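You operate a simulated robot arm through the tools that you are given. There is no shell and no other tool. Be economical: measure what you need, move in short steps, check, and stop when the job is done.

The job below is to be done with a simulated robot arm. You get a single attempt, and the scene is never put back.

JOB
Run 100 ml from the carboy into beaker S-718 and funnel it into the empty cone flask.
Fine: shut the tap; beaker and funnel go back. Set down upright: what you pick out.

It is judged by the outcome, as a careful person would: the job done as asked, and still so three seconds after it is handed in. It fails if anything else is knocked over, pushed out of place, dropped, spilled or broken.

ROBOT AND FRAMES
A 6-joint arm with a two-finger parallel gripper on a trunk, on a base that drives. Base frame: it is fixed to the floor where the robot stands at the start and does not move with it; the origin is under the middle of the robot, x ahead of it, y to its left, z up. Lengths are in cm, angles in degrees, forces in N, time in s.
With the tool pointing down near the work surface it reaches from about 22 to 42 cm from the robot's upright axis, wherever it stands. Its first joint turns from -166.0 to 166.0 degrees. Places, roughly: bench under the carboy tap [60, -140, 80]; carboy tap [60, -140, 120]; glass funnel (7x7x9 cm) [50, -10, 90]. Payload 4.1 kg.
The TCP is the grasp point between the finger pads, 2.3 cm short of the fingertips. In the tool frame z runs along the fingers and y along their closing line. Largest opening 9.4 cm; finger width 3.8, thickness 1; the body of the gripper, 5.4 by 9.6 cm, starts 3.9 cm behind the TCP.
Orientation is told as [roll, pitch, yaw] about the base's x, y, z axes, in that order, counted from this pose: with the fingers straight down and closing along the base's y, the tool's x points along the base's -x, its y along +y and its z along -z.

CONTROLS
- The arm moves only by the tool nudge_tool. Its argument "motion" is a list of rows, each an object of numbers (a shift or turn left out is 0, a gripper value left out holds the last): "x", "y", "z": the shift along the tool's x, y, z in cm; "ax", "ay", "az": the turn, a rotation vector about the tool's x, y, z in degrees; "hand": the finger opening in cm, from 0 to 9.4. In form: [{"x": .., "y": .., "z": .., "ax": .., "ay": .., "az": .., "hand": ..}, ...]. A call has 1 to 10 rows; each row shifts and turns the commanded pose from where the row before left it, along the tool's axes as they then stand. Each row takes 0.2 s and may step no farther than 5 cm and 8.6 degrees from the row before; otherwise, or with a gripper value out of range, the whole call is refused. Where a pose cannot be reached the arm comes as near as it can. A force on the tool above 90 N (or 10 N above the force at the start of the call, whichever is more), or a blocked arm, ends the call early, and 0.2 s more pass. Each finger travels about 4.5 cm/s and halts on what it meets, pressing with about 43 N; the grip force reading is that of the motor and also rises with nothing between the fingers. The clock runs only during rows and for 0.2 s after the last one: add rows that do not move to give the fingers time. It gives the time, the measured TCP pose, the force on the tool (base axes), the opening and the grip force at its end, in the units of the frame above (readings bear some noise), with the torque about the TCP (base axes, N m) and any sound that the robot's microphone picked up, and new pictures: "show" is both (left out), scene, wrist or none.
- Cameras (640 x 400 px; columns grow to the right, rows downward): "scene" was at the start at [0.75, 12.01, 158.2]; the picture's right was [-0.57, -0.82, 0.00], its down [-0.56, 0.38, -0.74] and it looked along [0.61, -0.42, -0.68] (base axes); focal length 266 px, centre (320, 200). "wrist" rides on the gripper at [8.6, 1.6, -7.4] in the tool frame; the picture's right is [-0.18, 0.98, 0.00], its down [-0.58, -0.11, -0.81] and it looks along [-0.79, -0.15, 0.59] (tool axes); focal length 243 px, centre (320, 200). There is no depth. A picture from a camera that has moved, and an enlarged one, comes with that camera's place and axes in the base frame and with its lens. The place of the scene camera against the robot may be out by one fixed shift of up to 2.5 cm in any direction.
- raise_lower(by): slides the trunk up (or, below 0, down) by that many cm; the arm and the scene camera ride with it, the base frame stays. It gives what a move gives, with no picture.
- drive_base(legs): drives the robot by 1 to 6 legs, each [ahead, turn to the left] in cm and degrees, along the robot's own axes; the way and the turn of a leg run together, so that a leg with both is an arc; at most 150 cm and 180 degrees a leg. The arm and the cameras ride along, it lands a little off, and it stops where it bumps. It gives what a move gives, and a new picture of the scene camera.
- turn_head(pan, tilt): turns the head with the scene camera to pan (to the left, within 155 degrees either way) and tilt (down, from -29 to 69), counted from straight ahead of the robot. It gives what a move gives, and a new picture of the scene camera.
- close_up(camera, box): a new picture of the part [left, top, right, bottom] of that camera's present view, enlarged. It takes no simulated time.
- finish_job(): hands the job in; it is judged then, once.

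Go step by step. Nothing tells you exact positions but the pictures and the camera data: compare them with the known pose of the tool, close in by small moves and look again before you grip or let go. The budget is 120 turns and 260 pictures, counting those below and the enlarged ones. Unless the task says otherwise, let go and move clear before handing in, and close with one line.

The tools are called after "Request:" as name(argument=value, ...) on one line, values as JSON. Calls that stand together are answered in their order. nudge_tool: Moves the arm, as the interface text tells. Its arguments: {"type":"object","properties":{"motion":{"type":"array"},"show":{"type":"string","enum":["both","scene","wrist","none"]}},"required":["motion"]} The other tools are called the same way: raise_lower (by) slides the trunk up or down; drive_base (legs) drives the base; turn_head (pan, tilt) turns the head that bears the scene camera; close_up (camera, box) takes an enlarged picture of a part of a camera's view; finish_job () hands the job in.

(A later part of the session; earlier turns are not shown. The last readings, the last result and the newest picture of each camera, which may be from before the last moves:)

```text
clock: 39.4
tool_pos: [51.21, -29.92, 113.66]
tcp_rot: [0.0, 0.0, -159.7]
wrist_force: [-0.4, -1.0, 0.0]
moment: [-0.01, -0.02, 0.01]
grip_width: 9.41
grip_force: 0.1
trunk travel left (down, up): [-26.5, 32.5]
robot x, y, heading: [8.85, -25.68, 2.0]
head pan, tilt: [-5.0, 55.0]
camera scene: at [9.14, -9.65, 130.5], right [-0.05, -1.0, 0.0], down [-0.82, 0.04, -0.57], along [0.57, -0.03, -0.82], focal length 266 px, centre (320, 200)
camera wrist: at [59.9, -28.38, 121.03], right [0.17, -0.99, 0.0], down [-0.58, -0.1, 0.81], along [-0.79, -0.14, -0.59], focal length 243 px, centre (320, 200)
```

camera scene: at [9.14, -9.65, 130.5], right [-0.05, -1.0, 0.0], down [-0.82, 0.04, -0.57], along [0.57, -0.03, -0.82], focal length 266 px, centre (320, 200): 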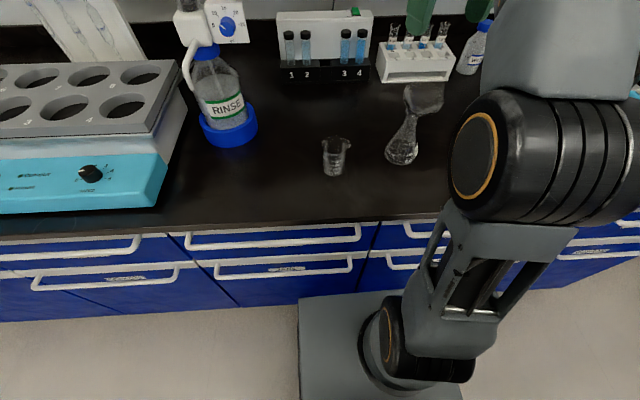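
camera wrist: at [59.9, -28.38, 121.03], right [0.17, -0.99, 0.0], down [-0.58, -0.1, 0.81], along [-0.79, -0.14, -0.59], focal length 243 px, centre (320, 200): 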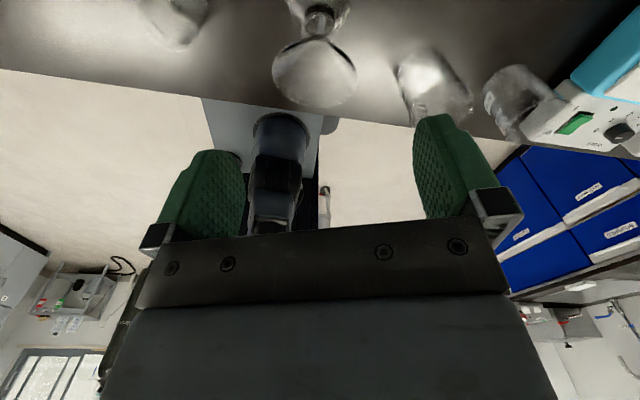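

The flip works. I'll move to a point short of the beaker, still high, and aim the hand toward it at about -30°.

Request:
nudge_tool(motion=[{"x": -4.28, "y": 1.91}, {"x": -4.28, "y": 1.91}, {"x": -4.28, "y": 1.91}, {"x": -4.28, "y": 1.91}, {"az": 8.4}, {"az": 8.4}, {"az": 8.4}, {"az": 8.4}, {"az": 8.4}, {"az": 8.4}], show="none")

Request:
nudge_tool(motion=[{"ay": 8.5}, {"ay": 8.5}, {"ay": 8.5}, {"ay": 8.5}, {"ay": 8.5}, {}], show="both")

```text
clock: 41.6
tool_pos: [37.67, -43.01, 113.56]
tcp_rot: [0.0, 0.0, 149.9]
wrist_force: [0.1, -0.5, -0.3]
moment: [-0.01, -0.03, 0.02]
grip_width: 9.42
grip_force: 0.1
trunk travel left (down, up): [-26.5, 32.5]
robot x, y, heading: [8.67, -25.5, 1.9]
head pan, tilt: [-5.0, 55.0]
```

```text
clock: 43.0
tool_pos: [37.98, -43.26, 113.36]
tcp_rot: [-0.2, 41.8, 149.9]
wrist_force: [-0.2, -0.4, -0.6]
moment: [0.01, -0.01, 0.03]
grip_width: 9.39
grip_force: 0.1
trunk travel left (down, up): [-26.5, 32.5]
robot x, y, heading: [8.49, -25.4, 1.9]
head pan, tilt: [-5.0, 55.0]
camera scene: at [9.14, -9.65, 130.49], right [-0.05, -1.0, 0.0], down [-0.82, 0.04, -0.57], along [0.57, -0.03, -0.82], focal length 266 px, centre (320, 200)
camera wrist: at [38.49, -45.36, 124.56], right [-0.61, -0.78, -0.13], down [-0.79, 0.58, 0.21], along [-0.09, 0.23, -0.97], focal length 243 px, centre (320, 200)
```

scene: 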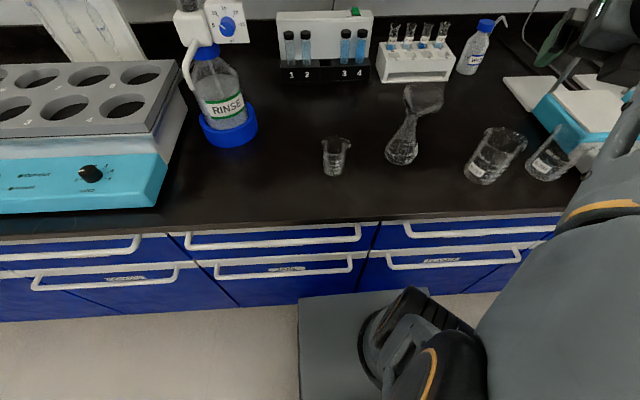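
wrist: 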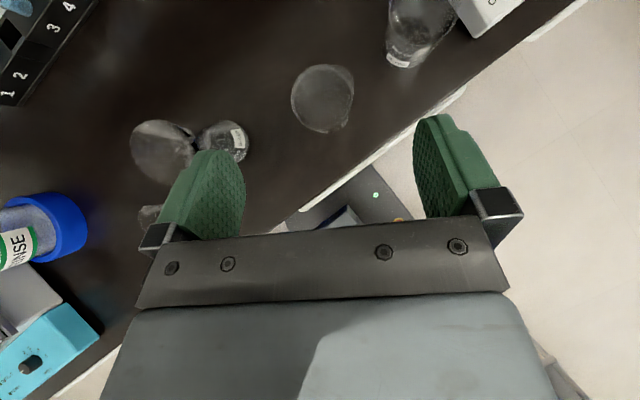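

The hand tilts well and both beakers are in clear view. I'll enlarge S-718 to find its spout and its exact place.

Request:
close_up(camera="wrist", box=[270, 40, 390, 150])

Request:
close_up(camera="scene", box=[450, 110, 590, 200])

```text
3.64 times, centred on (330, 95) of wrist
camera zoom: at [38.49, -45.36, 124.56], right [-0.61, -0.78, -0.13], down [-0.79, 0.58, 0.21], along [-0.09, 0.23, -0.97], focal length 882 px, centre (284, 582)
```

zoom: 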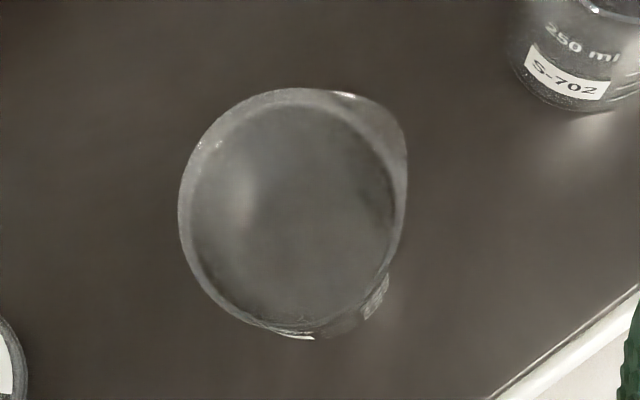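

```text
4.44 times, centred on (520, 155) of scene
camera zoom: at [9.14, -9.65, 130.49], right [-0.05, -1.0, 0.0], down [-0.82, 0.04, -0.57], along [0.57, -0.03, -0.82], focal length 1180 px, centre (-569, 400)
```

zoom: 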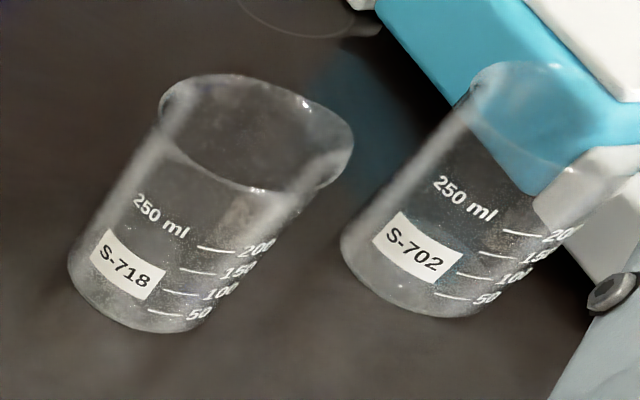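

S-718 comes out at (45,-46) with its rim at z≈94. That puts the bench at z≈84, and its spout points toward -y. I'll finish pitching the hand to horizontal.

Request:
nudge_tool(motion=[{"ay": 8.03}, {"ay": 8.03}, {"ay": 8.03}, {"ay": 8.03}, {"ay": 8.03}, {"ay": 8.03}, {}], show="both")

```text
clock: 43.8
tool_pos: [41.21, -46.32, 108.59]
tcp_rot: [-4.3, 52.5, 146.8]
wrist_force: [0.3, -0.7, 0.1]
moment: [-0.01, -0.04, 0.0]
grip_width: 9.41
grip_force: 0.1
trunk travel left (down, up): [-26.5, 32.5]
robot x, y, heading: [8.11, -25.64, 2.0]
head pan, tilt: [-5.0, 55.0]
stopped in row 3: the arm was blocked; the commanded pose is now the measured one
camera scene: at [9.12, -9.64, 130.5], right [-0.05, -1.0, 0.0], down [-0.82, 0.04, -0.57], along [0.57, -0.03, -0.82], focal length 266 px, centre (320, 200)
camera wrist: at [39.57, -47.71, 119.77], right [-0.58, -0.79, -0.19], down [-0.81, 0.59, 0.03], along [0.09, 0.17, -0.98], focal length 243 px, centre (320, 200)
```

scene: 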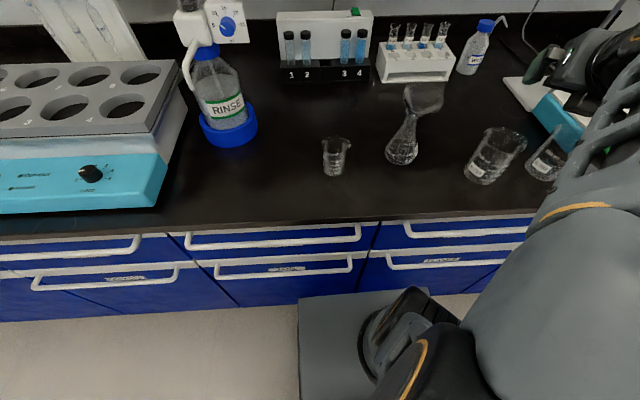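
wrist: 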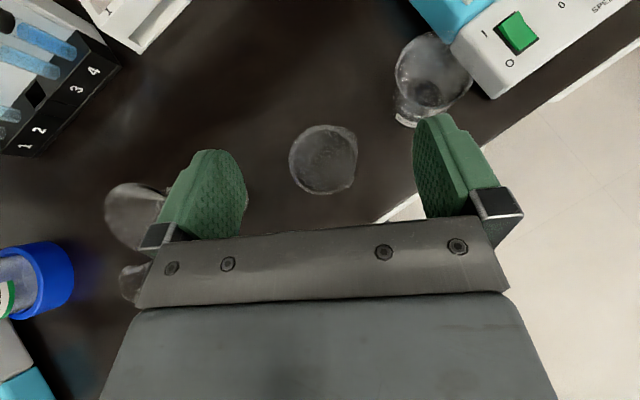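

The arm is too folded here for a horizontal hand. I'll back the base up 15 cm for more radius, then extend while pitching.

Request:
drive_base(legs=[[-15, 0]])

Request:
nudge_tool(motion=[{"x": 2.7, "z": 3.5}, {"x": 2.7, "z": 3.5, "ay": 5}, {"ay": 7}, {"ay": 7}, {"ay": 7}, {"ay": 7}, {}], show="both")

```text
clock: 45.1
tool_pos: [26.23, -46.63, 108.53]
tcp_rot: [-4.2, 52.5, 147.0]
wrist_force: [0.1, -0.9, -0.2]
moment: [-0.02, 0.01, 0.02]
grip_width: 9.39
grip_force: 0.0
trunk travel left (down, up): [-26.5, 32.5]
robot x, y, heading: [-6.79, -25.61, 2.0]
head pan, tilt: [-5.0, 55.0]
camera scene: at [-5.96, -10.18, 130.5], right [-0.05, -1.0, 0.0], down [-0.82, 0.04, -0.57], along [0.57, -0.03, -0.82], focal length 266 px, centre (320, 200)
```

scene: 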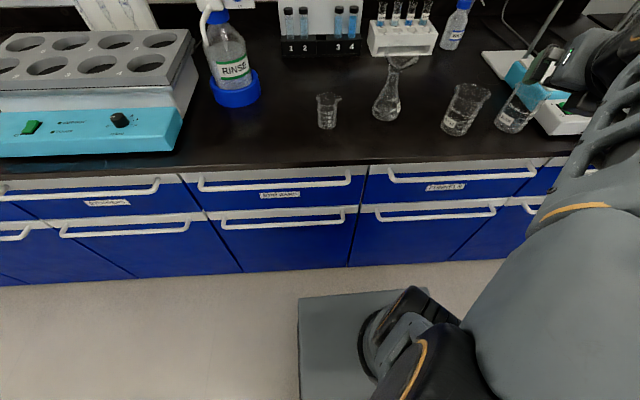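

```text
clock: 46.7
tool_pos: [34.06, -50.82, 108.54]
tcp_rot: [-20.8, 82.2, 130.4]
wrist_force: [-0.6, -0.7, 0.1]
moment: [0.01, -0.01, 0.02]
grip_width: 9.43
grip_force: 0.0
out of reach, approached as far as the arm can: row 6
trunk travel left (down, up): [-26.5, 32.5]
robot x, y, heading: [-6.24, -26.19, 2.3]
head pan, tilt: [-5.0, 55.0]
camera scene: at [-5.98, -10.19, 130.5], right [-0.05, -1.0, 0.0], down [-0.82, 0.04, -0.57], along [0.57, -0.03, -0.82], focal length 266 px, centre (320, 200)
camera wrist: at [27.55, -49.6, 117.92], right [-0.49, -0.84, -0.23], down [-0.7, 0.54, -0.47], along [0.52, -0.07, -0.85], focal length 243 px, centre (320, 200)
```

scene: 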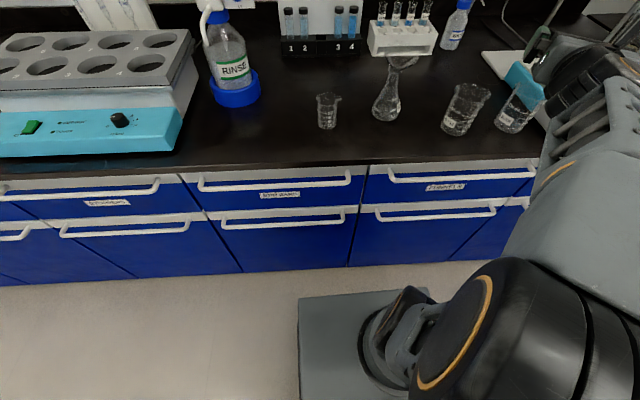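
wrist: 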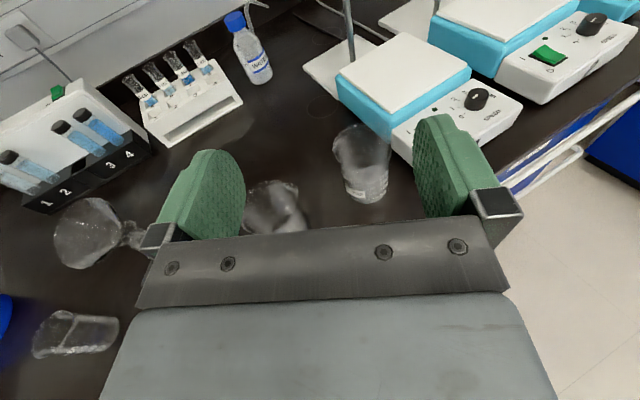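

The hand is now within 7° of horizontal, pointing at -29°. I'll line it up about 9 cm short of the beaker, then lower the trunk.

Request:
nudge_tool(motion=[{"y": -4.7, "z": -0.8}, {"y": -4.7, "z": -0.8, "az": -2.7}, {}], show="none")

Request:
raise_lower(by=-14)

Request:
nudge_tool(motion=[{}], show="both")

```text
clock: 47.5
tool_pos: [35.42, -44.85, 109.82]
tcp_rot: [-1.1, 82.5, 151.0]
wrist_force: [0.3, -0.6, -0.5]
moment: [0.04, -0.02, 0.04]
grip_width: 9.39
grip_force: 0.1
out of reach, approached as far as the arm can: row 2
trunk travel left (down, up): [-26.5, 32.5]
robot x, y, heading: [-6.88, -26.15, 2.1]
head pan, tilt: [-5.0, 55.0]
```

```text
clock: 49.2
tool_pos: [35.41, -45.05, 95.76]
tcp_rot: [-1.3, 82.6, 150.9]
wrist_force: [0.1, -0.9, -1.0]
moment: [0.01, 0.02, 0.01]
grip_width: 9.41
grip_force: 0.1
trunk travel left (down, up): [-12.5, 46.5]
robot x, y, heading: [-6.61, -25.99, 2.2]
head pan, tilt: [-5.0, 55.0]
```

```text
clock: 49.6
tool_pos: [35.38, -44.98, 95.82]
tcp_rot: [-1.3, 82.6, 150.9]
wrist_force: [0.0, 0.2, 0.3]
moment: [0.04, 0.01, 0.02]
grip_width: 9.39
grip_force: 0.0
trunk travel left (down, up): [-12.5, 46.5]
robot x, y, heading: [-6.72, -26.03, 2.2]
head pan, tilt: [-5.0, 55.0]
camera scene: at [-5.98, -10.19, 116.5], right [-0.05, -1.0, 0.0], down [-0.82, 0.04, -0.57], along [0.57, -0.03, -0.82], focal length 266 px, centre (320, 200)
camera wrist: at [29.15, -43.4, 105.27], right [-0.48, -0.86, -0.19], down [-0.72, 0.51, -0.47], along [0.5, -0.09, -0.86], focal length 243 px, centre (320, 200)
```

scene: 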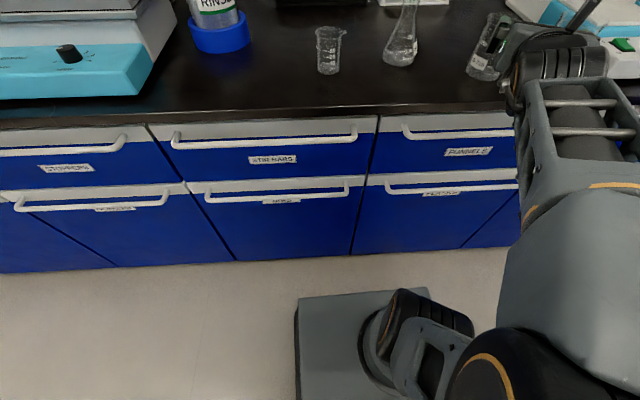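
wrist: 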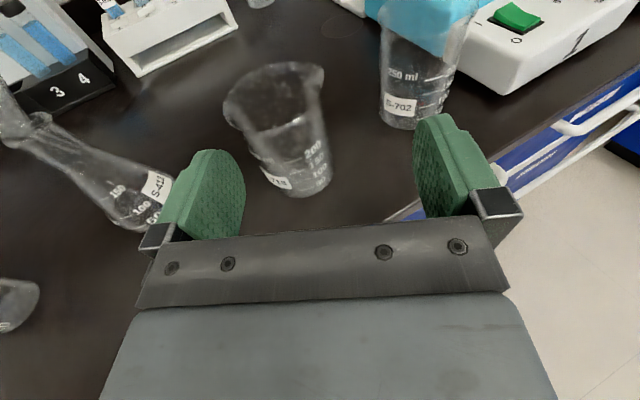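

The beaker is in clear view at about (45,-45.9), and the hand axis passes about 4 cm to its right. I'll shift left, turning the heading slightly.

Request:
nudge_tool(motion=[{"y": -2.0, "z": 0.7, "ax": 3}, {"y": -1.8, "z": 0.5, "ax": 3}, {}], show="wrist")

```text
clock: 50.4
tool_pos: [38.18, -42.16, 95.56]
tcp_rot: [-7.1, 82.6, 151.0]
wrist_force: [0.4, 0.0, 0.2]
moment: [0.0, -0.02, -0.02]
grip_width: 9.4
grip_force: 0.0
trunk travel left (down, up): [-12.5, 46.5]
robot x, y, heading: [-6.59, -26.0, 2.2]
head pan, tilt: [-5.0, 55.0]
camera wrist: at [31.8, -41.37, 105.06], right [-0.39, -0.9, -0.2], down [-0.77, 0.43, -0.47], along [0.51, -0.03, -0.86], focal length 243 px, centre (320, 200)
```

wrist: 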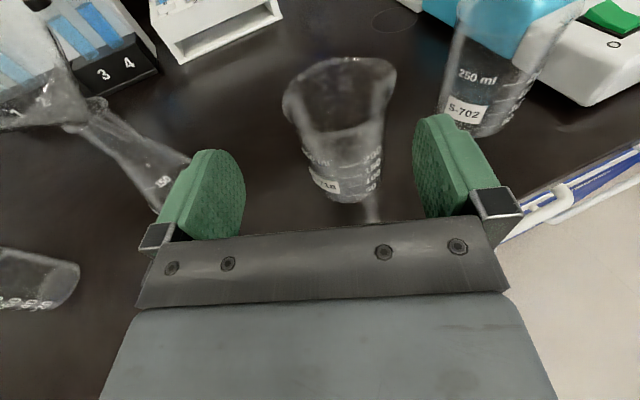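

The beaker is aligned to within 1 cm. I'll shift 0.9 cm right, lower the trunk 6 cm and look again.

Request:
nudge_tool(motion=[{"y": 0.9}, {}], show="none")

Request:
raise_lower(by=-6)

Request:
nudge_tool(motion=[{"z": 2}, {}], show="wrist")

```text
clock: 51.0
tool_pos: [37.8, -43.01, 95.52]
tcp_rot: [-7.4, 82.6, 150.7]
wrist_force: [-0.4, -1.1, -0.5]
moment: [-0.03, 0.0, -0.01]
grip_width: 9.4
grip_force: 0.1
trunk travel left (down, up): [-12.5, 46.5]
robot x, y, heading: [-6.57, -25.91, 2.5]
head pan, tilt: [-5.0, 55.0]
```

```text
clock: 52.0
tool_pos: [37.8, -42.98, 89.45]
tcp_rot: [-7.3, 82.6, 150.9]
wrist_force: [-0.6, 0.6, -0.2]
moment: [0.03, -0.01, 0.0]
grip_width: 9.41
grip_force: 0.0
trunk travel left (down, up): [-6.5, 52.5]
robot x, y, heading: [-6.49, -26.16, 2.2]
head pan, tilt: [-5.0, 55.0]
```

```text
clock: 52.6
tool_pos: [39.96, -43.77, 89.36]
tcp_rot: [-7.1, 82.6, 151.1]
wrist_force: [0.0, -0.3, -0.2]
moment: [-0.01, -0.02, -0.01]
grip_width: 9.38
grip_force: 0.0
trunk travel left (down, up): [-6.5, 52.5]
robot x, y, heading: [-6.57, -26.21, 2.0]
head pan, tilt: [-5.0, 55.0]
camera wrist: at [33.4, -42.96, 98.79], right [-0.39, -0.9, -0.2], down [-0.77, 0.44, -0.47], along [0.51, -0.03, -0.86], focal length 243 px, centre (320, 200)
```

wrist: 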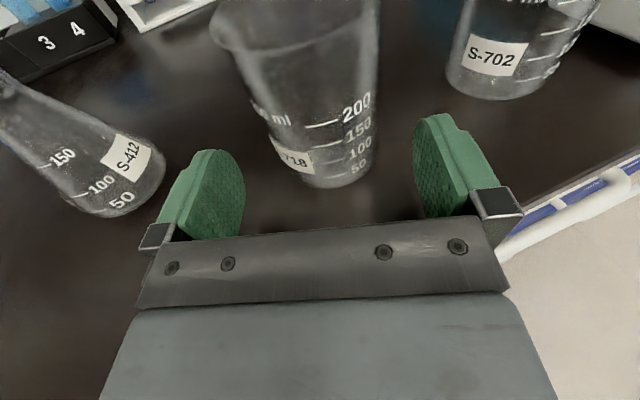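

It is well centred between the fingers, so I'll advance the remaining 5 cm in two parts.

Request:
nudge_tool(motion=[{"z": 1.3}, {"z": 1.3}, {}], show="wrist")

```text
clock: 53.4
tool_pos: [42.04, -44.76, 89.28]
tcp_rot: [-7.2, 82.7, 150.9]
wrist_force: [-2.5, 1.0, 13.1]
moment: [0.18, 0.83, -0.02]
grip_width: 9.43
grip_force: 0.1
trunk travel left (down, up): [-6.5, 52.5]
robot x, y, heading: [-6.57, -26.16, 2.3]
head pan, tilt: [-5.0, 55.0]
camera wrist: at [35.63, -43.93, 98.64], right [-0.39, -0.9, -0.2], down [-0.77, 0.43, -0.48], along [0.51, -0.03, -0.86], focal length 243 px, centre (320, 200)
```

wrist: 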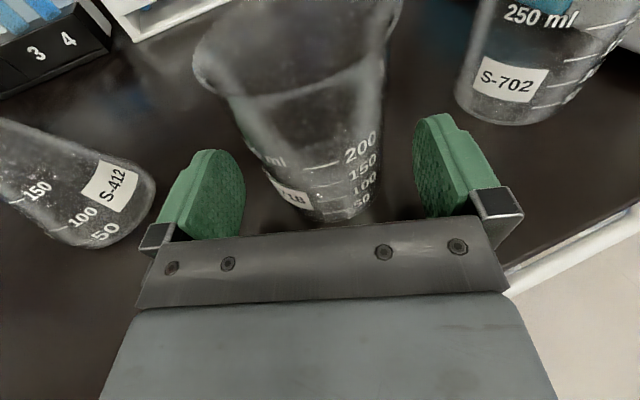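

The force pattern (13 N up, torque from 6 cm behind) says the thick wrist part is touching the bench edge. I'll lift, pitch the hand about 18° further down so its tail clears, and check.

Request:
nudge_tool(motion=[{"x": 1.5}, {"ay": -6}, {"ay": -6}, {"ay": -6}, {}], show="both")

```text
clock: 54.6
tool_pos: [43.16, -43.23, 90.84]
tcp_rot: [-6.7, 72.7, 157.6]
wrist_force: [-0.3, 1.2, -0.2]
moment: [-0.03, 0.03, -0.01]
grip_width: 9.42
grip_force: 0.1
out of reach, approached as far as the arm can: row 2, 3, 4
trunk travel left (down, up): [-6.5, 52.5]
robot x, y, heading: [-6.72, -25.99, 2.1]
head pan, tilt: [-5.0, 55.0]
camera scene: at [-5.98, -10.19, 110.49], right [-0.05, -1.0, 0.0], down [-0.82, 0.04, -0.57], along [0.57, -0.03, -0.82], focal length 266 px, centre (320, 200)
camera wrist: at [38.29, -43.75, 101.21], right [-0.32, -0.92, -0.21], down [-0.87, 0.38, -0.31], along [0.37, 0.08, -0.93], focal length 243 px, centre (320, 200)
```

scene: 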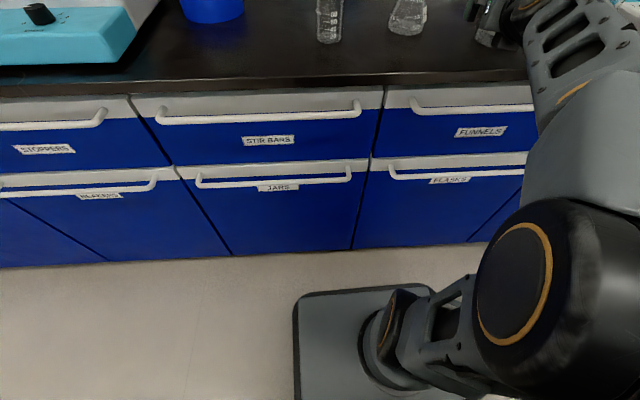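
wrist: 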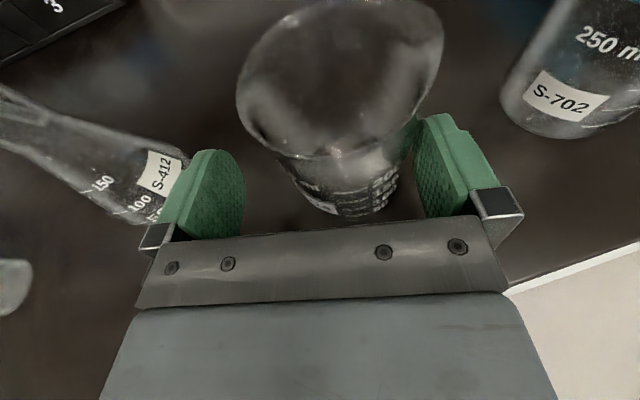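

The arm hit its reach limit and drifted left. I'll back the hand away from the beaker, drive the base 8 cm closer, and redo the approach pitched down.

Request:
nudge_tool(motion=[{"z": -4}, {"z": -4}, {"z": -4}, {}], show="none")

Request:
drive_base(legs=[[8, 0]])

Request:
nudge_tool(motion=[{"ay": -4}, {"ay": -4}, {}], show="wrist")

```text
clock: 55.6
tool_pos: [33.39, -40.85, 93.52]
tcp_rot: [-7.6, 70.8, 156.7]
wrist_force: [0.2, -0.1, -0.4]
moment: [0.02, 0.01, 0.02]
grip_width: 9.42
grip_force: 0.1
trunk travel left (down, up): [-6.5, 52.5]
robot x, y, heading: [-6.37, -26.17, 2.2]
head pan, tilt: [-5.0, 55.0]
```

```text
clock: 56.7
tool_pos: [41.32, -40.48, 93.47]
tcp_rot: [-7.3, 71.0, 156.9]
wrist_force: [0.1, -0.9, 1.0]
moment: [0.02, 0.01, -0.03]
grip_width: 9.4
grip_force: 0.0
trunk travel left (down, up): [-6.5, 52.5]
robot x, y, heading: [1.52, -25.35, 2.3]
head pan, tilt: [-5.0, 55.0]
camera scene: at [2.67, -10.17, 110.55], right [-0.05, -1.0, 0.0], down [-0.82, 0.04, -0.57], along [0.57, -0.03, -0.82], focal length 266 px, centre (320, 200)
```

scene: 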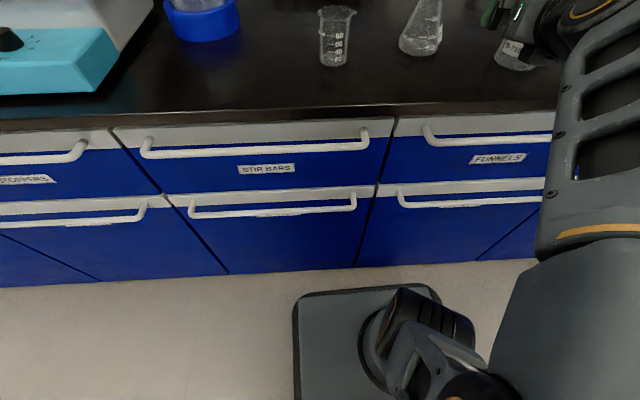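

```text
clock: 57.5
tool_pos: [40.69, -40.09, 93.88]
tcp_rot: [-5.2, 63.4, 159.2]
wrist_force: [1.2, -0.5, 0.3]
moment: [-0.02, 0.01, 0.03]
grip_width: 9.4
grip_force: 0.0
trunk travel left (down, up): [-6.5, 52.5]
robot x, y, heading: [1.54, -25.81, 2.2]
head pan, tilt: [-5.0, 55.0]
camera wrist: at [37.47, -41.34, 104.78], right [-0.35, -0.91, -0.2], down [-0.91, 0.38, -0.16], along [0.22, 0.13, -0.97], focal length 243 px, centre (320, 200)
```

wrist: 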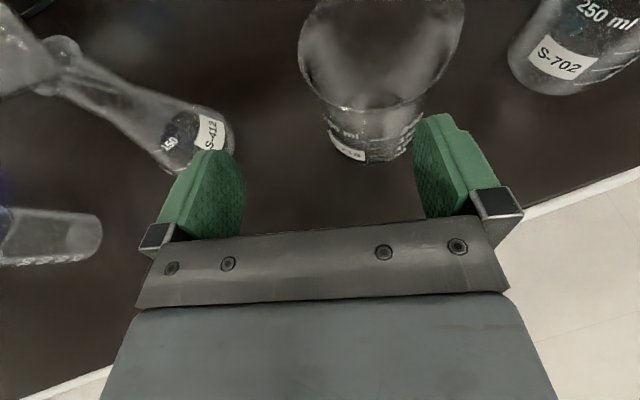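

With the base closer, the hand is pitched 26° down and everything is in reach. I'll line up laterally, staying clear of the glass, then look.

Request:
nudge_tool(motion=[{"z": -2}, {"y": 2.25}, {"y": 2.25}, {"x": -1.6}, {}], show="wrist")

```text
clock: 58.7
tool_pos: [37.21, -43.78, 93.04]
tcp_rot: [-5.2, 63.5, 159.2]
wrist_force: [0.0, -0.1, 0.1]
moment: [-0.02, 0.03, -0.01]
grip_width: 9.43
grip_force: 0.0
trunk travel left (down, up): [-6.5, 52.5]
robot x, y, heading: [1.41, -25.8, 2.1]
head pan, tilt: [-5.0, 55.0]
camera wrist: at [33.86, -44.88, 103.99], right [-0.35, -0.91, -0.2], down [-0.91, 0.38, -0.16], along [0.22, 0.13, -0.97], focal length 243 px, centre (320, 200)
```

wrist: 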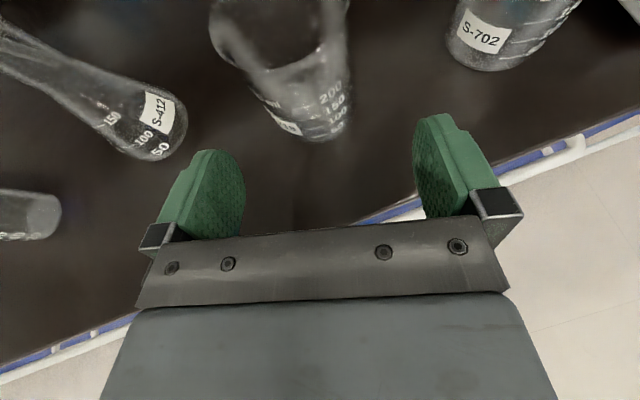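

The beaker is at about (45.4,-44.9), so I need 1.1 cm left and about 9 cm forward. I'll go about half way and check.

Request:
nudge_tool(motion=[{"y": -1.1, "z": 1}, {"z": 2}, {"z": 1.5}, {}], show="wrist")

```text
clock: 59.7
tool_pos: [41.35, -43.76, 91.15]
tcp_rot: [-5.2, 63.4, 159.2]
wrist_force: [-0.3, -0.6, -0.1]
moment: [0.02, -0.01, 0.02]
grip_width: 9.4
grip_force: 0.1
trunk travel left (down, up): [-6.5, 52.5]
robot x, y, heading: [1.86, -25.46, 2.1]
head pan, tilt: [-5.0, 55.0]
camera wrist: at [38.08, -44.85, 102.04], right [-0.35, -0.91, -0.2], down [-0.91, 0.38, -0.16], along [0.22, 0.13, -0.97], focal length 243 px, centre (320, 200)
```

wrist: 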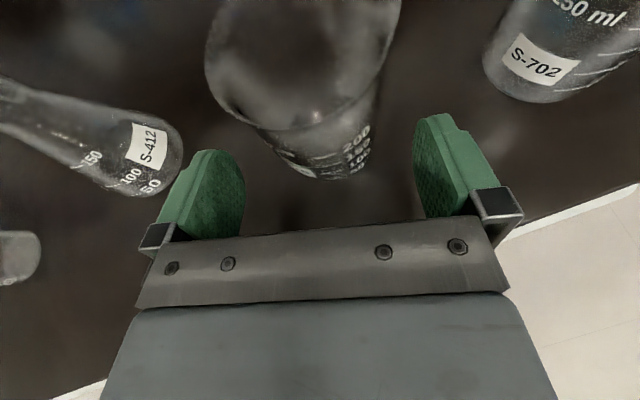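

It is centred. I'll advance 3.5 cm more, stopping short so the near rim keeps clear of the palm.

Request:
nudge_tool(motion=[{"z": 1.5}, {"z": 1}, {"z": 1}, {}], show="wrist")

```text
clock: 60.7
tool_pos: [44.26, -44.7, 89.65]
tcp_rot: [-5.1, 63.5, 159.1]
wrist_force: [-0.6, -0.6, -0.3]
moment: [-0.03, -0.02, 0.03]
grip_width: 9.38
grip_force: 0.1
trunk travel left (down, up): [-6.5, 52.5]
robot x, y, heading: [1.32, -25.58, 2.3]
head pan, tilt: [-5.0, 55.0]
camera wrist: at [41.04, -45.79, 100.56], right [-0.35, -0.91, -0.2], down [-0.91, 0.38, -0.16], along [0.22, 0.13, -0.97], focal length 243 px, centre (320, 200)
```

wrist: 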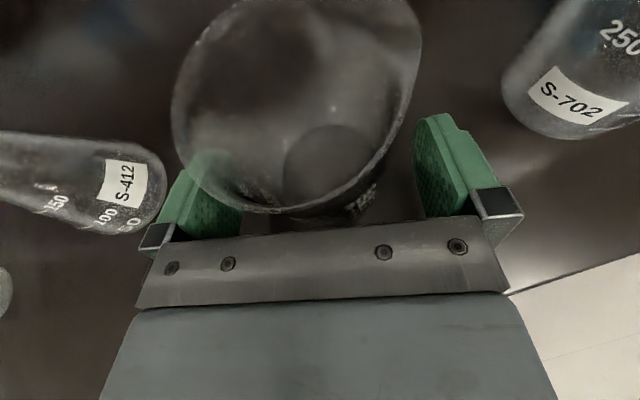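

The beaker sits slightly left of centre between the fingers. I'll shift 0.6 cm and close.

Request:
nudge_tool(motion=[{"y": -0.6}, {}, {"hand": 8.4}, {"hand": 7.4}, {"hand": 6.0}, {"hand": 6.0}, {}], show="wrist")

```text
clock: 62.3
tool_pos: [44.3, -44.18, 89.71]
tcp_rot: [-5.2, 63.5, 159.2]
wrist_force: [0.2, -0.2, 0.6]
moment: [-0.1, 0.01, 0.02]
grip_width: 6.97
grip_force: 43.5
trunk travel left (down, up): [-6.5, 52.5]
robot x, y, heading: [1.29, -26.04, 2.0]
head pan, tilt: [-5.0, 55.0]
camera wrist: at [41.13, -45.27, 100.58], right [-0.35, -0.91, -0.2], down [-0.91, 0.38, -0.16], along [0.22, 0.13, -0.97], focal length 243 px, centre (320, 200)
```

wrist: 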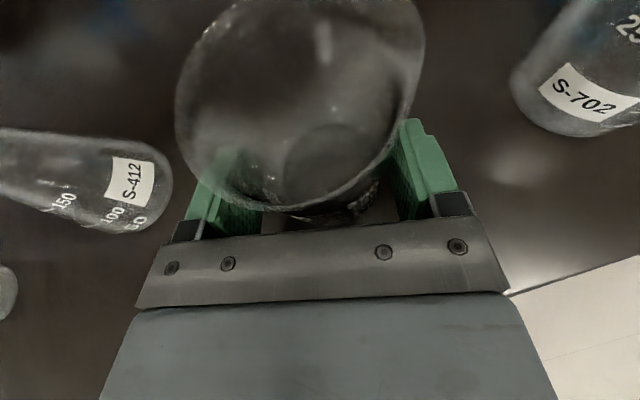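

S-718 is gripped at 6.97 cm. I'll lift it straight up with the trunk and check.

Request:
raise_lower(by=5)

Request:
nudge_tool(motion=[{}], show="both")

```text
clock: 63.2
tool_pos: [44.38, -44.2, 94.69]
tcp_rot: [-5.2, 63.4, 159.2]
wrist_force: [0.5, 0.2, -1.1]
moment: [0.04, 0.01, 0.02]
grip_width: 6.97
grip_force: 43.5
trunk travel left (down, up): [-11.5, 47.5]
robot x, y, heading: [1.37, -25.81, 2.1]
head pan, tilt: [-5.0, 55.0]
```

```text
clock: 63.6
tool_pos: [44.35, -44.15, 94.64]
tcp_rot: [-5.2, 63.3, 159.3]
wrist_force: [-0.3, 0.8, -1.1]
moment: [-0.01, 0.07, 0.02]
grip_width: 6.95
grip_force: 42.9
trunk travel left (down, up): [-11.5, 47.5]
robot x, y, heading: [1.4, -25.92, 2.1]
head pan, tilt: [-5.0, 55.0]
camera scene: at [2.01, -9.89, 115.49], right [-0.05, -1.0, 0.0], down [-0.82, 0.04, -0.57], along [0.57, -0.03, -0.82], focal length 266 px, centre (320, 200)
camera wrist: at [41.14, -45.27, 105.56], right [-0.35, -0.91, -0.2], down [-0.91, 0.38, -0.16], along [0.22, 0.13, -0.97], focal length 243 px, centre (320, 200)
```

scene: 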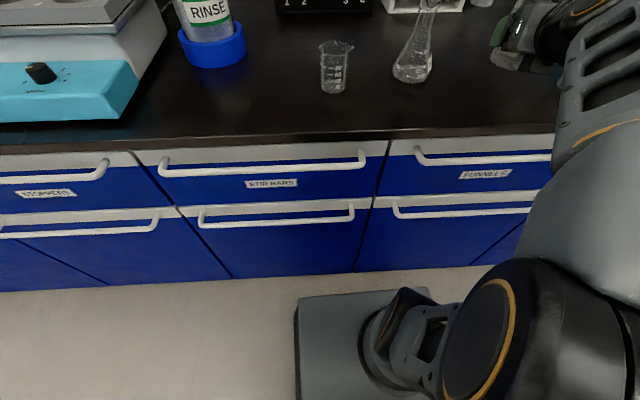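
wrist: 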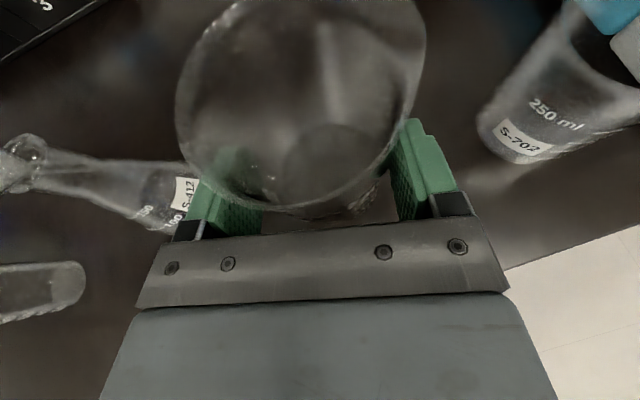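

The beaker is held and lifted off. I'll raise the trunk well up, turn away from the bench and drive along it toward the carboy, then look at the tap.

Request:
raise_lower(by=28)

Request:
drive_base(legs=[[0, -92], [75, 0]])

Request:
turn_head(pan=45, tilt=25)

```text
clock: 66.4
tool_pos: [44.43, -44.1, 122.63]
tcp_rot: [-5.2, 63.4, 159.1]
wrist_force: [-0.1, 0.4, -0.6]
moment: [0.0, 0.03, 0.03]
grip_width: 6.9
grip_force: 43.3
trunk travel left (down, up): [-39.5, 19.5]
robot x, y, heading: [1.38, -25.83, 2.1]
head pan, tilt: [-5.0, 55.0]
```

```text
clock: 74.5
tool_pos: [-23.51, -141.94, 122.63]
tcp_rot: [-5.2, 63.5, 64.5]
wrist_force: [0.5, 0.4, -1.0]
moment: [0.04, -0.03, 0.01]
grip_width: 6.85
grip_force: 43.0
trunk travel left (down, up): [-39.5, 19.5]
robot x, y, heading: [-1.82, -100.96, -92.6]
head pan, tilt: [-5.0, 55.0]
camera scene: at [14.15, -102.82, 143.5], right [-0.99, 0.13, 0.0], down [0.11, 0.81, -0.57], along [-0.08, -0.57, -0.82], focal length 266 px, centre (320, 200)
```

scene: 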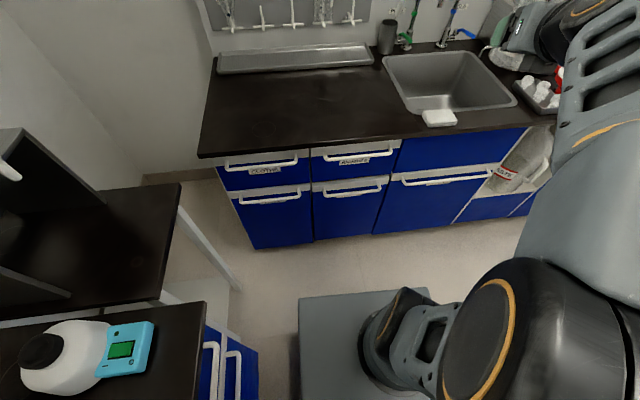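

```text
clock: 75.7
tool_pos: [-23.52, -141.97, 122.62]
tcp_rot: [-5.3, 63.5, 64.6]
wrist_force: [0.0, 0.5, -0.3]
moment: [0.02, -0.02, 0.03]
grip_width: 6.84
grip_force: 43.3
trunk travel left (down, up): [-39.5, 19.5]
robot x, y, heading: [-1.99, -100.82, -92.6]
head pan, tilt: [45.0, 25.0]
camera scene: at [21.32, -102.48, 147.89], right [-0.74, -0.67, 0.0], down [-0.29, 0.31, -0.91], along [0.61, -0.67, -0.42], focal length 266 px, centre (320, 200)
```

scene: 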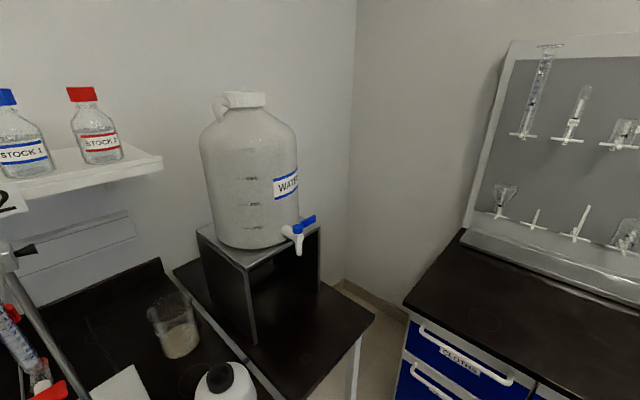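

The spout outlet triangulates to about (59.6,-136,110.5). The carboy's table edge is at x≈48 and the opposite counter starts at y≈-165. I'll go to about (-4,-133) and turn to face 15°, keeping the beaker high and off the table.

Request:
drive_base(legs=[[31, 0], [0, 60]])

Request:
drive_base(legs=[[0, 47.9]])

Request:
turn_head(pan=0, tilt=35)

```text
clock: 80.5
tool_pos: [22.59, -170.31, 122.59]
tcp_rot: [-5.2, 63.4, 126.0]
wrist_force: [-0.5, -0.4, -1.1]
moment: [-0.01, 0.0, 0.02]
grip_width: 6.85
grip_force: 42.6
trunk travel left (down, up): [-39.5, 19.5]
robot x, y, heading: [-3.34, -131.91, -30.7]
head pan, tilt: [45.0, 25.0]
camera scene: at [9.09, -112.1, 147.9], right [0.24, -0.97, 0.0], down [-0.41, -0.1, -0.91], along [0.88, 0.22, -0.42], focal length 266 px, centre (320, 200)
```

scene: 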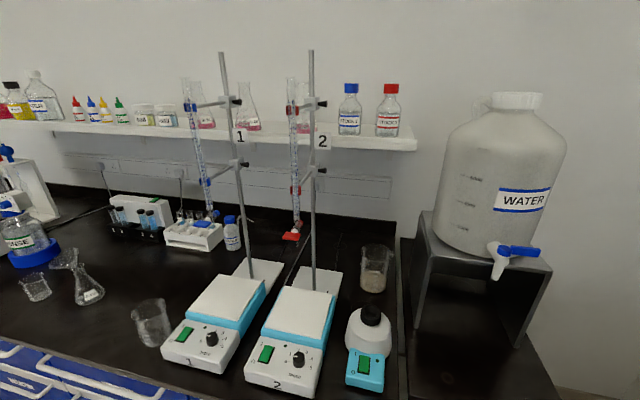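

```text
clock: 83.0
tool_pos: [42.78, -139.65, 122.64]
tcp_rot: [-5.3, 63.4, 172.3]
wrist_force: [0.7, -0.2, -0.8]
moment: [0.03, 0.04, -0.04]
grip_width: 6.84
grip_force: 43.2
trunk travel left (down, up): [-39.5, 19.5]
robot x, y, heading: [-3.38, -131.82, 15.4]
head pan, tilt: [45.0, 25.0]
camera scene: at [-8.9, -109.2, 147.9], right [0.87, -0.5, 0.0], down [-0.21, -0.37, -0.91], along [0.45, 0.79, -0.42], focal length 266 px, centre (320, 200)
```

scene: 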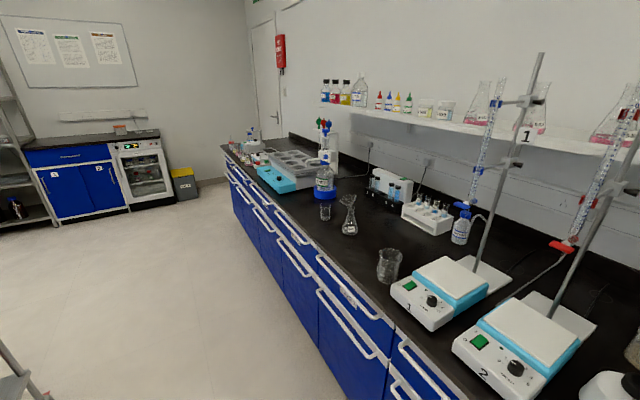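

```text
clock: 84.1
tool_pos: [42.73, -139.63, 122.6]
tcp_rot: [-5.3, 63.4, 172.4]
wrist_force: [-0.6, -0.4, -1.1]
moment: [-0.03, -0.03, 0.01]
grip_width: 6.84
grip_force: 42.9
trunk travel left (down, up): [-39.5, 19.5]
robot x, y, heading: [-3.55, -131.41, 15.6]
head pan, tilt: [0.0, 35.0]
camera scene: at [-4.97, -114.88, 146.32], right [0.26, -0.96, 0.0], down [-0.55, -0.15, -0.82], along [0.79, 0.22, -0.57], focal length 266 px, centre (320, 200)
```

scene: 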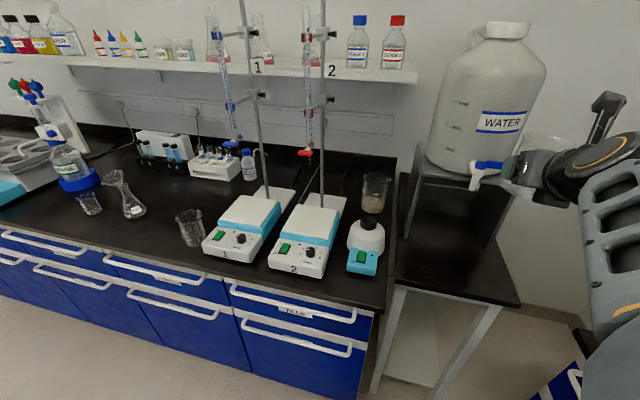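

The tap is confirmed at about (58.5,-136.3), with its blue lever pointing to -y. I'll lower so the beaker bottom is about 4 cm above table height, then drive 15 cm ahead to bring it under the spout.

Request:
raise_lower(by=-27.5)

Request:
drive_base(legs=[[12, 0]])

Request:
turn_head(pan=-25, tilt=30)

Request:
nudge_tool(motion=[{}], show="wrist")

```text
clock: 86.9
tool_pos: [42.61, -139.63, 95.05]
tcp_rot: [-5.2, 63.3, 172.4]
wrist_force: [-0.1, -1.1, -1.7]
moment: [-0.01, 0.01, 0.06]
grip_width: 6.84
grip_force: 42.7
trunk travel left (down, up): [-12.0, 47.0]
robot x, y, heading: [-3.35, -131.6, 15.3]
head pan, tilt: [0.0, 35.0]
```

```text
clock: 88.2
tool_pos: [54.78, -136.26, 95.05]
tcp_rot: [-5.3, 63.4, 172.4]
wrist_force: [0.8, -0.2, -1.5]
moment: [0.0, 0.02, 0.01]
grip_width: 6.85
grip_force: 43.1
trunk travel left (down, up): [-12.0, 47.0]
robot x, y, heading: [8.76, -128.28, 15.3]
head pan, tilt: [0.0, 35.0]
camera scene: at [7.06, -111.6, 118.82], right [0.26, -0.96, 0.0], down [-0.55, -0.15, -0.82], along [0.79, 0.22, -0.57], focal length 266 px, centre (320, 200)
```

scene: 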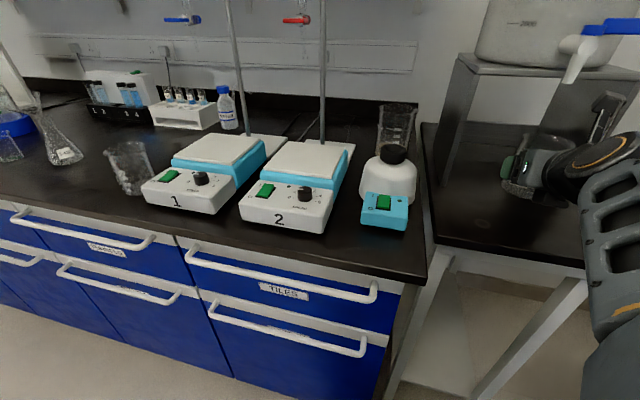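

```text
clock: 89.0
tool_pos: [54.78, -136.28, 95.06]
tcp_rot: [-5.2, 63.4, 172.4]
wrist_force: [0.6, 0.5, -1.9]
moment: [-0.03, 0.02, 0.01]
grip_width: 6.81
grip_force: 43.1
trunk travel left (down, up): [-12.0, 47.0]
robot x, y, heading: [8.93, -128.14, 15.5]
head pan, tilt: [-25.0, 30.0]
camera scene: at [7.49, -115.44, 119.6], right [-0.17, -0.99, 0.0], down [-0.49, 0.08, -0.87], along [0.85, -0.15, -0.5], focal length 266 px, centre (320, 200)
```

scene: 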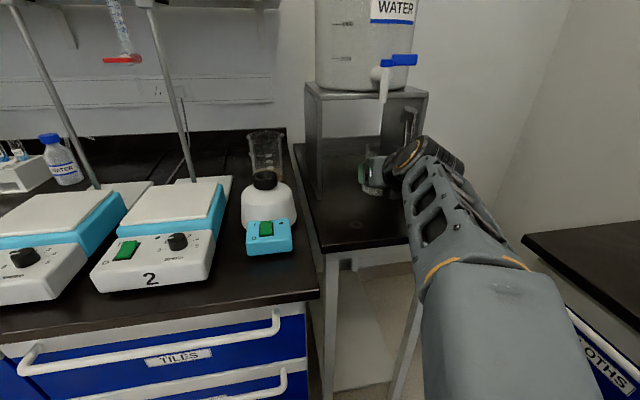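

```text
clock: 89.4
tool_pos: [54.81, -136.31, 95.22]
tcp_rot: [-5.2, 63.4, 172.5]
wrist_force: [-0.3, -0.4, -1.0]
moment: [0.0, 0.01, 0.01]
grip_width: 6.86
grip_force: 42.8
trunk travel left (down, up): [-12.0, 47.0]
robot x, y, heading: [8.62, -127.88, 15.2]
head pan, tilt: [-25.0, 30.0]
camera wrist: at [51.88, -138.18, 106.05], right [-0.13, -0.97, -0.2], down [-0.97, 0.17, -0.16], along [0.19, 0.18, -0.97], focal length 243 px, centre (320, 200)
```

wrist: 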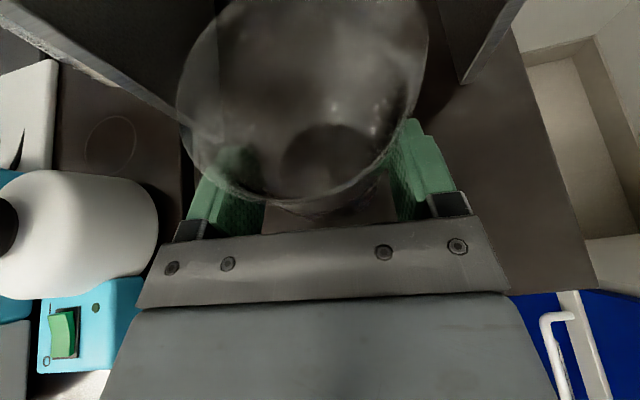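

The beaker is close to the spot. I'll enlarge the scene view to compare the spout and the beaker.

Request:
close_up(camera="scene", box=[320, 30, 460, 230])

Request:
turn_head(pan=-45, tilt=30)

```text
2.00 times, centred on (390, 130) of scene
camera zoom: at [7.49, -115.44, 119.6], right [-0.17, -0.99, 0.0], down [-0.49, 0.08, -0.87], along [0.85, -0.15, -0.5], focal length 531 px, centre (180, 340)
```

zoom: 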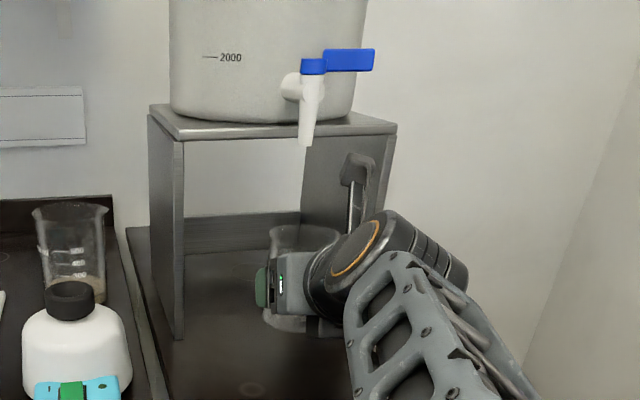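

```text
clock: 90.3
tool_pos: [54.81, -136.38, 95.16]
tcp_rot: [-5.1, 63.3, 172.3]
wrist_force: [-0.1, 0.1, -0.9]
moment: [0.0, 0.01, -0.02]
grip_width: 6.84
grip_force: 43.1
trunk travel left (down, up): [-12.0, 47.0]
robot x, y, heading: [9.13, -128.07, 15.1]
head pan, tilt: [-45.0, 30.0]
camera scene: at [6.43, -118.4, 119.6], right [-0.5, -0.87, 0.0], down [-0.43, 0.25, -0.87], along [0.75, -0.43, -0.5], focal length 266 px, centre (320, 200)
```

scene: 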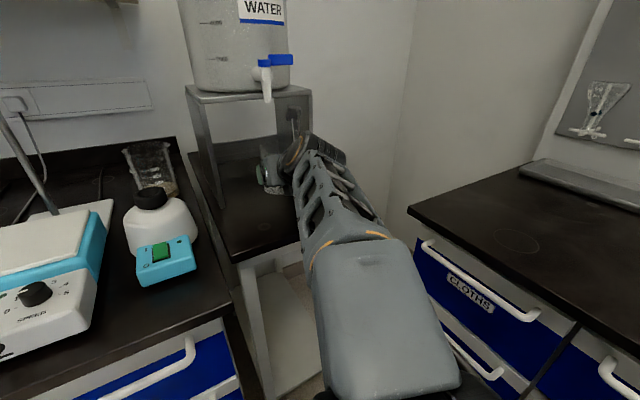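

By my estimates the spout is at x≈56–59, y≈-135, nearly above the beaker. I'll shift 1.3 cm forward and 1 cm left, lower gently to the table, set the beaker down, and then measure the spout with the wrist camera.

Request:
nudge_tool(motion=[{"x": 0.57, "z": 1.17, "y": -1.0}, {}], show="none")

Request:
raise_lower(by=-4.5)

Request:
nudge_tool(motion=[{}], show="wrist")

Request:
close_up(camera="scene", box=[180, 60, 340, 240])

```text
clock: 90.9
tool_pos: [56.27, -135.38, 95.08]
tcp_rot: [-5.2, 63.4, 172.3]
wrist_force: [-0.5, 0.7, -0.9]
moment: [-0.02, -0.02, -0.01]
grip_width: 6.86
grip_force: 43.1
trunk travel left (down, up): [-12.0, 47.0]
robot x, y, heading: [8.9, -127.9, 15.1]
head pan, tilt: [-45.0, 30.0]
```

```text
clock: 91.8
tool_pos: [56.18, -135.45, 90.49]
tcp_rot: [-5.2, 63.4, 172.4]
wrist_force: [-0.2, 1.1, -1.8]
moment: [-0.01, 0.01, 0.0]
grip_width: 6.86
grip_force: 43.1
trunk travel left (down, up): [-7.5, 51.5]
robot x, y, heading: [9.29, -128.14, 14.8]
head pan, tilt: [-45.0, 30.0]
```

```text
clock: 92.2
tool_pos: [56.24, -135.4, 90.64]
tcp_rot: [-5.2, 63.4, 172.4]
wrist_force: [0.0, -0.3, 0.1]
moment: [0.02, 0.05, 0.01]
grip_width: 6.86
grip_force: 43.3
trunk travel left (down, up): [-7.5, 51.5]
robot x, y, heading: [8.95, -128.21, 15.3]
head pan, tilt: [-45.0, 30.0]
camera wrist: at [53.29, -137.27, 101.54], right [-0.13, -0.97, -0.2], down [-0.97, 0.17, -0.16], along [0.19, 0.18, -0.97], focal length 243 px, centre (320, 200)
```

wrist: 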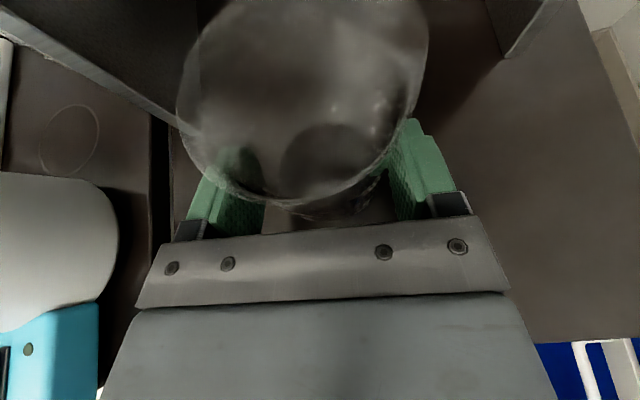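

```text
2.22 times, centred on (260, 150) of scene
camera zoom: at [6.43, -118.4, 115.1], right [-0.5, -0.87, 0.0], down [-0.43, 0.25, -0.87], along [0.75, -0.43, -0.5], focal length 590 px, centre (453, 311)
```

zoom: 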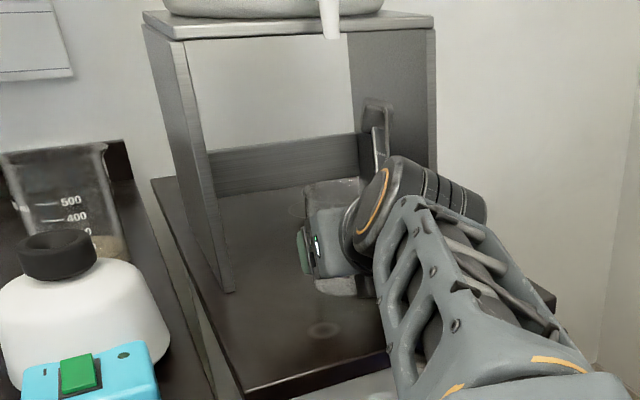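

Combining all the bearings puts the spout at about (59.8,-136.4,108). I'll shift the beaker 2.3 cm forward and 1 cm right, then lower in small steps until it touches.

Request:
nudge_tool(motion=[{"x": 1.02, "z": 2.06, "y": 1.0}, {}, {"x": -0.36, "z": 0.18}, {"x": -0.27, "z": 0.13}, {}, {}], show="none")

```text
clock: 93.5
tool_pos: [58.45, -136.47, 89.92]
tcp_rot: [-5.2, 63.4, 172.3]
wrist_force: [0.5, -0.3, -0.5]
moment: [-0.01, 0.03, 0.02]
grip_width: 6.84
grip_force: 42.8
trunk travel left (down, up): [-7.5, 51.5]
robot x, y, heading: [8.94, -128.29, 15.4]
head pan, tilt: [-45.0, 30.0]
```

Request:
nudge_tool(motion=[{"x": -0.18, "z": 0.09}, {}, {"x": -0.09, "z": 0.04}, {}], show="none")

```text
clock: 94.5
tool_pos: [58.39, -136.55, 89.76]
tcp_rot: [-5.1, 63.6, 172.5]
wrist_force: [2.6, -1.5, 5.5]
moment: [-0.28, -0.2, 0.08]
grip_width: 6.82
grip_force: 43.2
trunk travel left (down, up): [-7.5, 51.5]
robot x, y, heading: [8.91, -128.59, 15.3]
head pan, tilt: [-45.0, 30.0]
```

It touched at TCP z 89.8, as expected. I'll open the fingers slowly.

Request:
nudge_tool(motion=[{"hand": 7.2}, {"hand": 7.8}, {"hand": 8.6}, {"hand": 9.4}, {}, {}], show="wrist")

```text
clock: 96.0
tool_pos: [58.54, -136.58, 89.69]
tcp_rot: [-5.1, 63.4, 172.5]
wrist_force: [0.2, -0.2, 0.2]
moment: [0.04, 0.01, 0.02]
grip_width: 9.42
grip_force: 0.0
trunk travel left (down, up): [-7.5, 51.5]
robot x, y, heading: [9.13, -128.16, 15.3]
head pan, tilt: [-45.0, 30.0]
camera wrist: at [55.57, -138.38, 100.6], right [-0.13, -0.97, -0.2], down [-0.97, 0.17, -0.16], along [0.19, 0.18, -0.97], focal length 243 px, centre (320, 200)
```

wrist: 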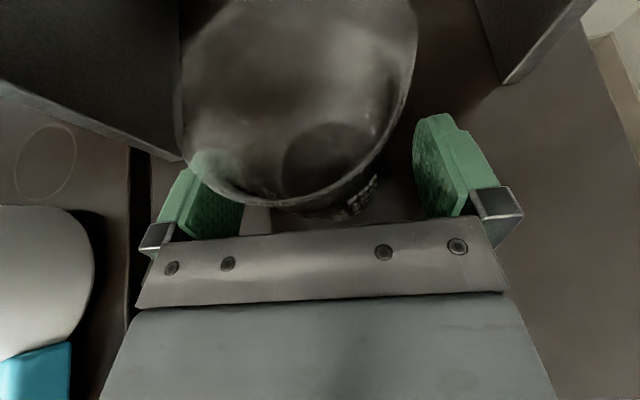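

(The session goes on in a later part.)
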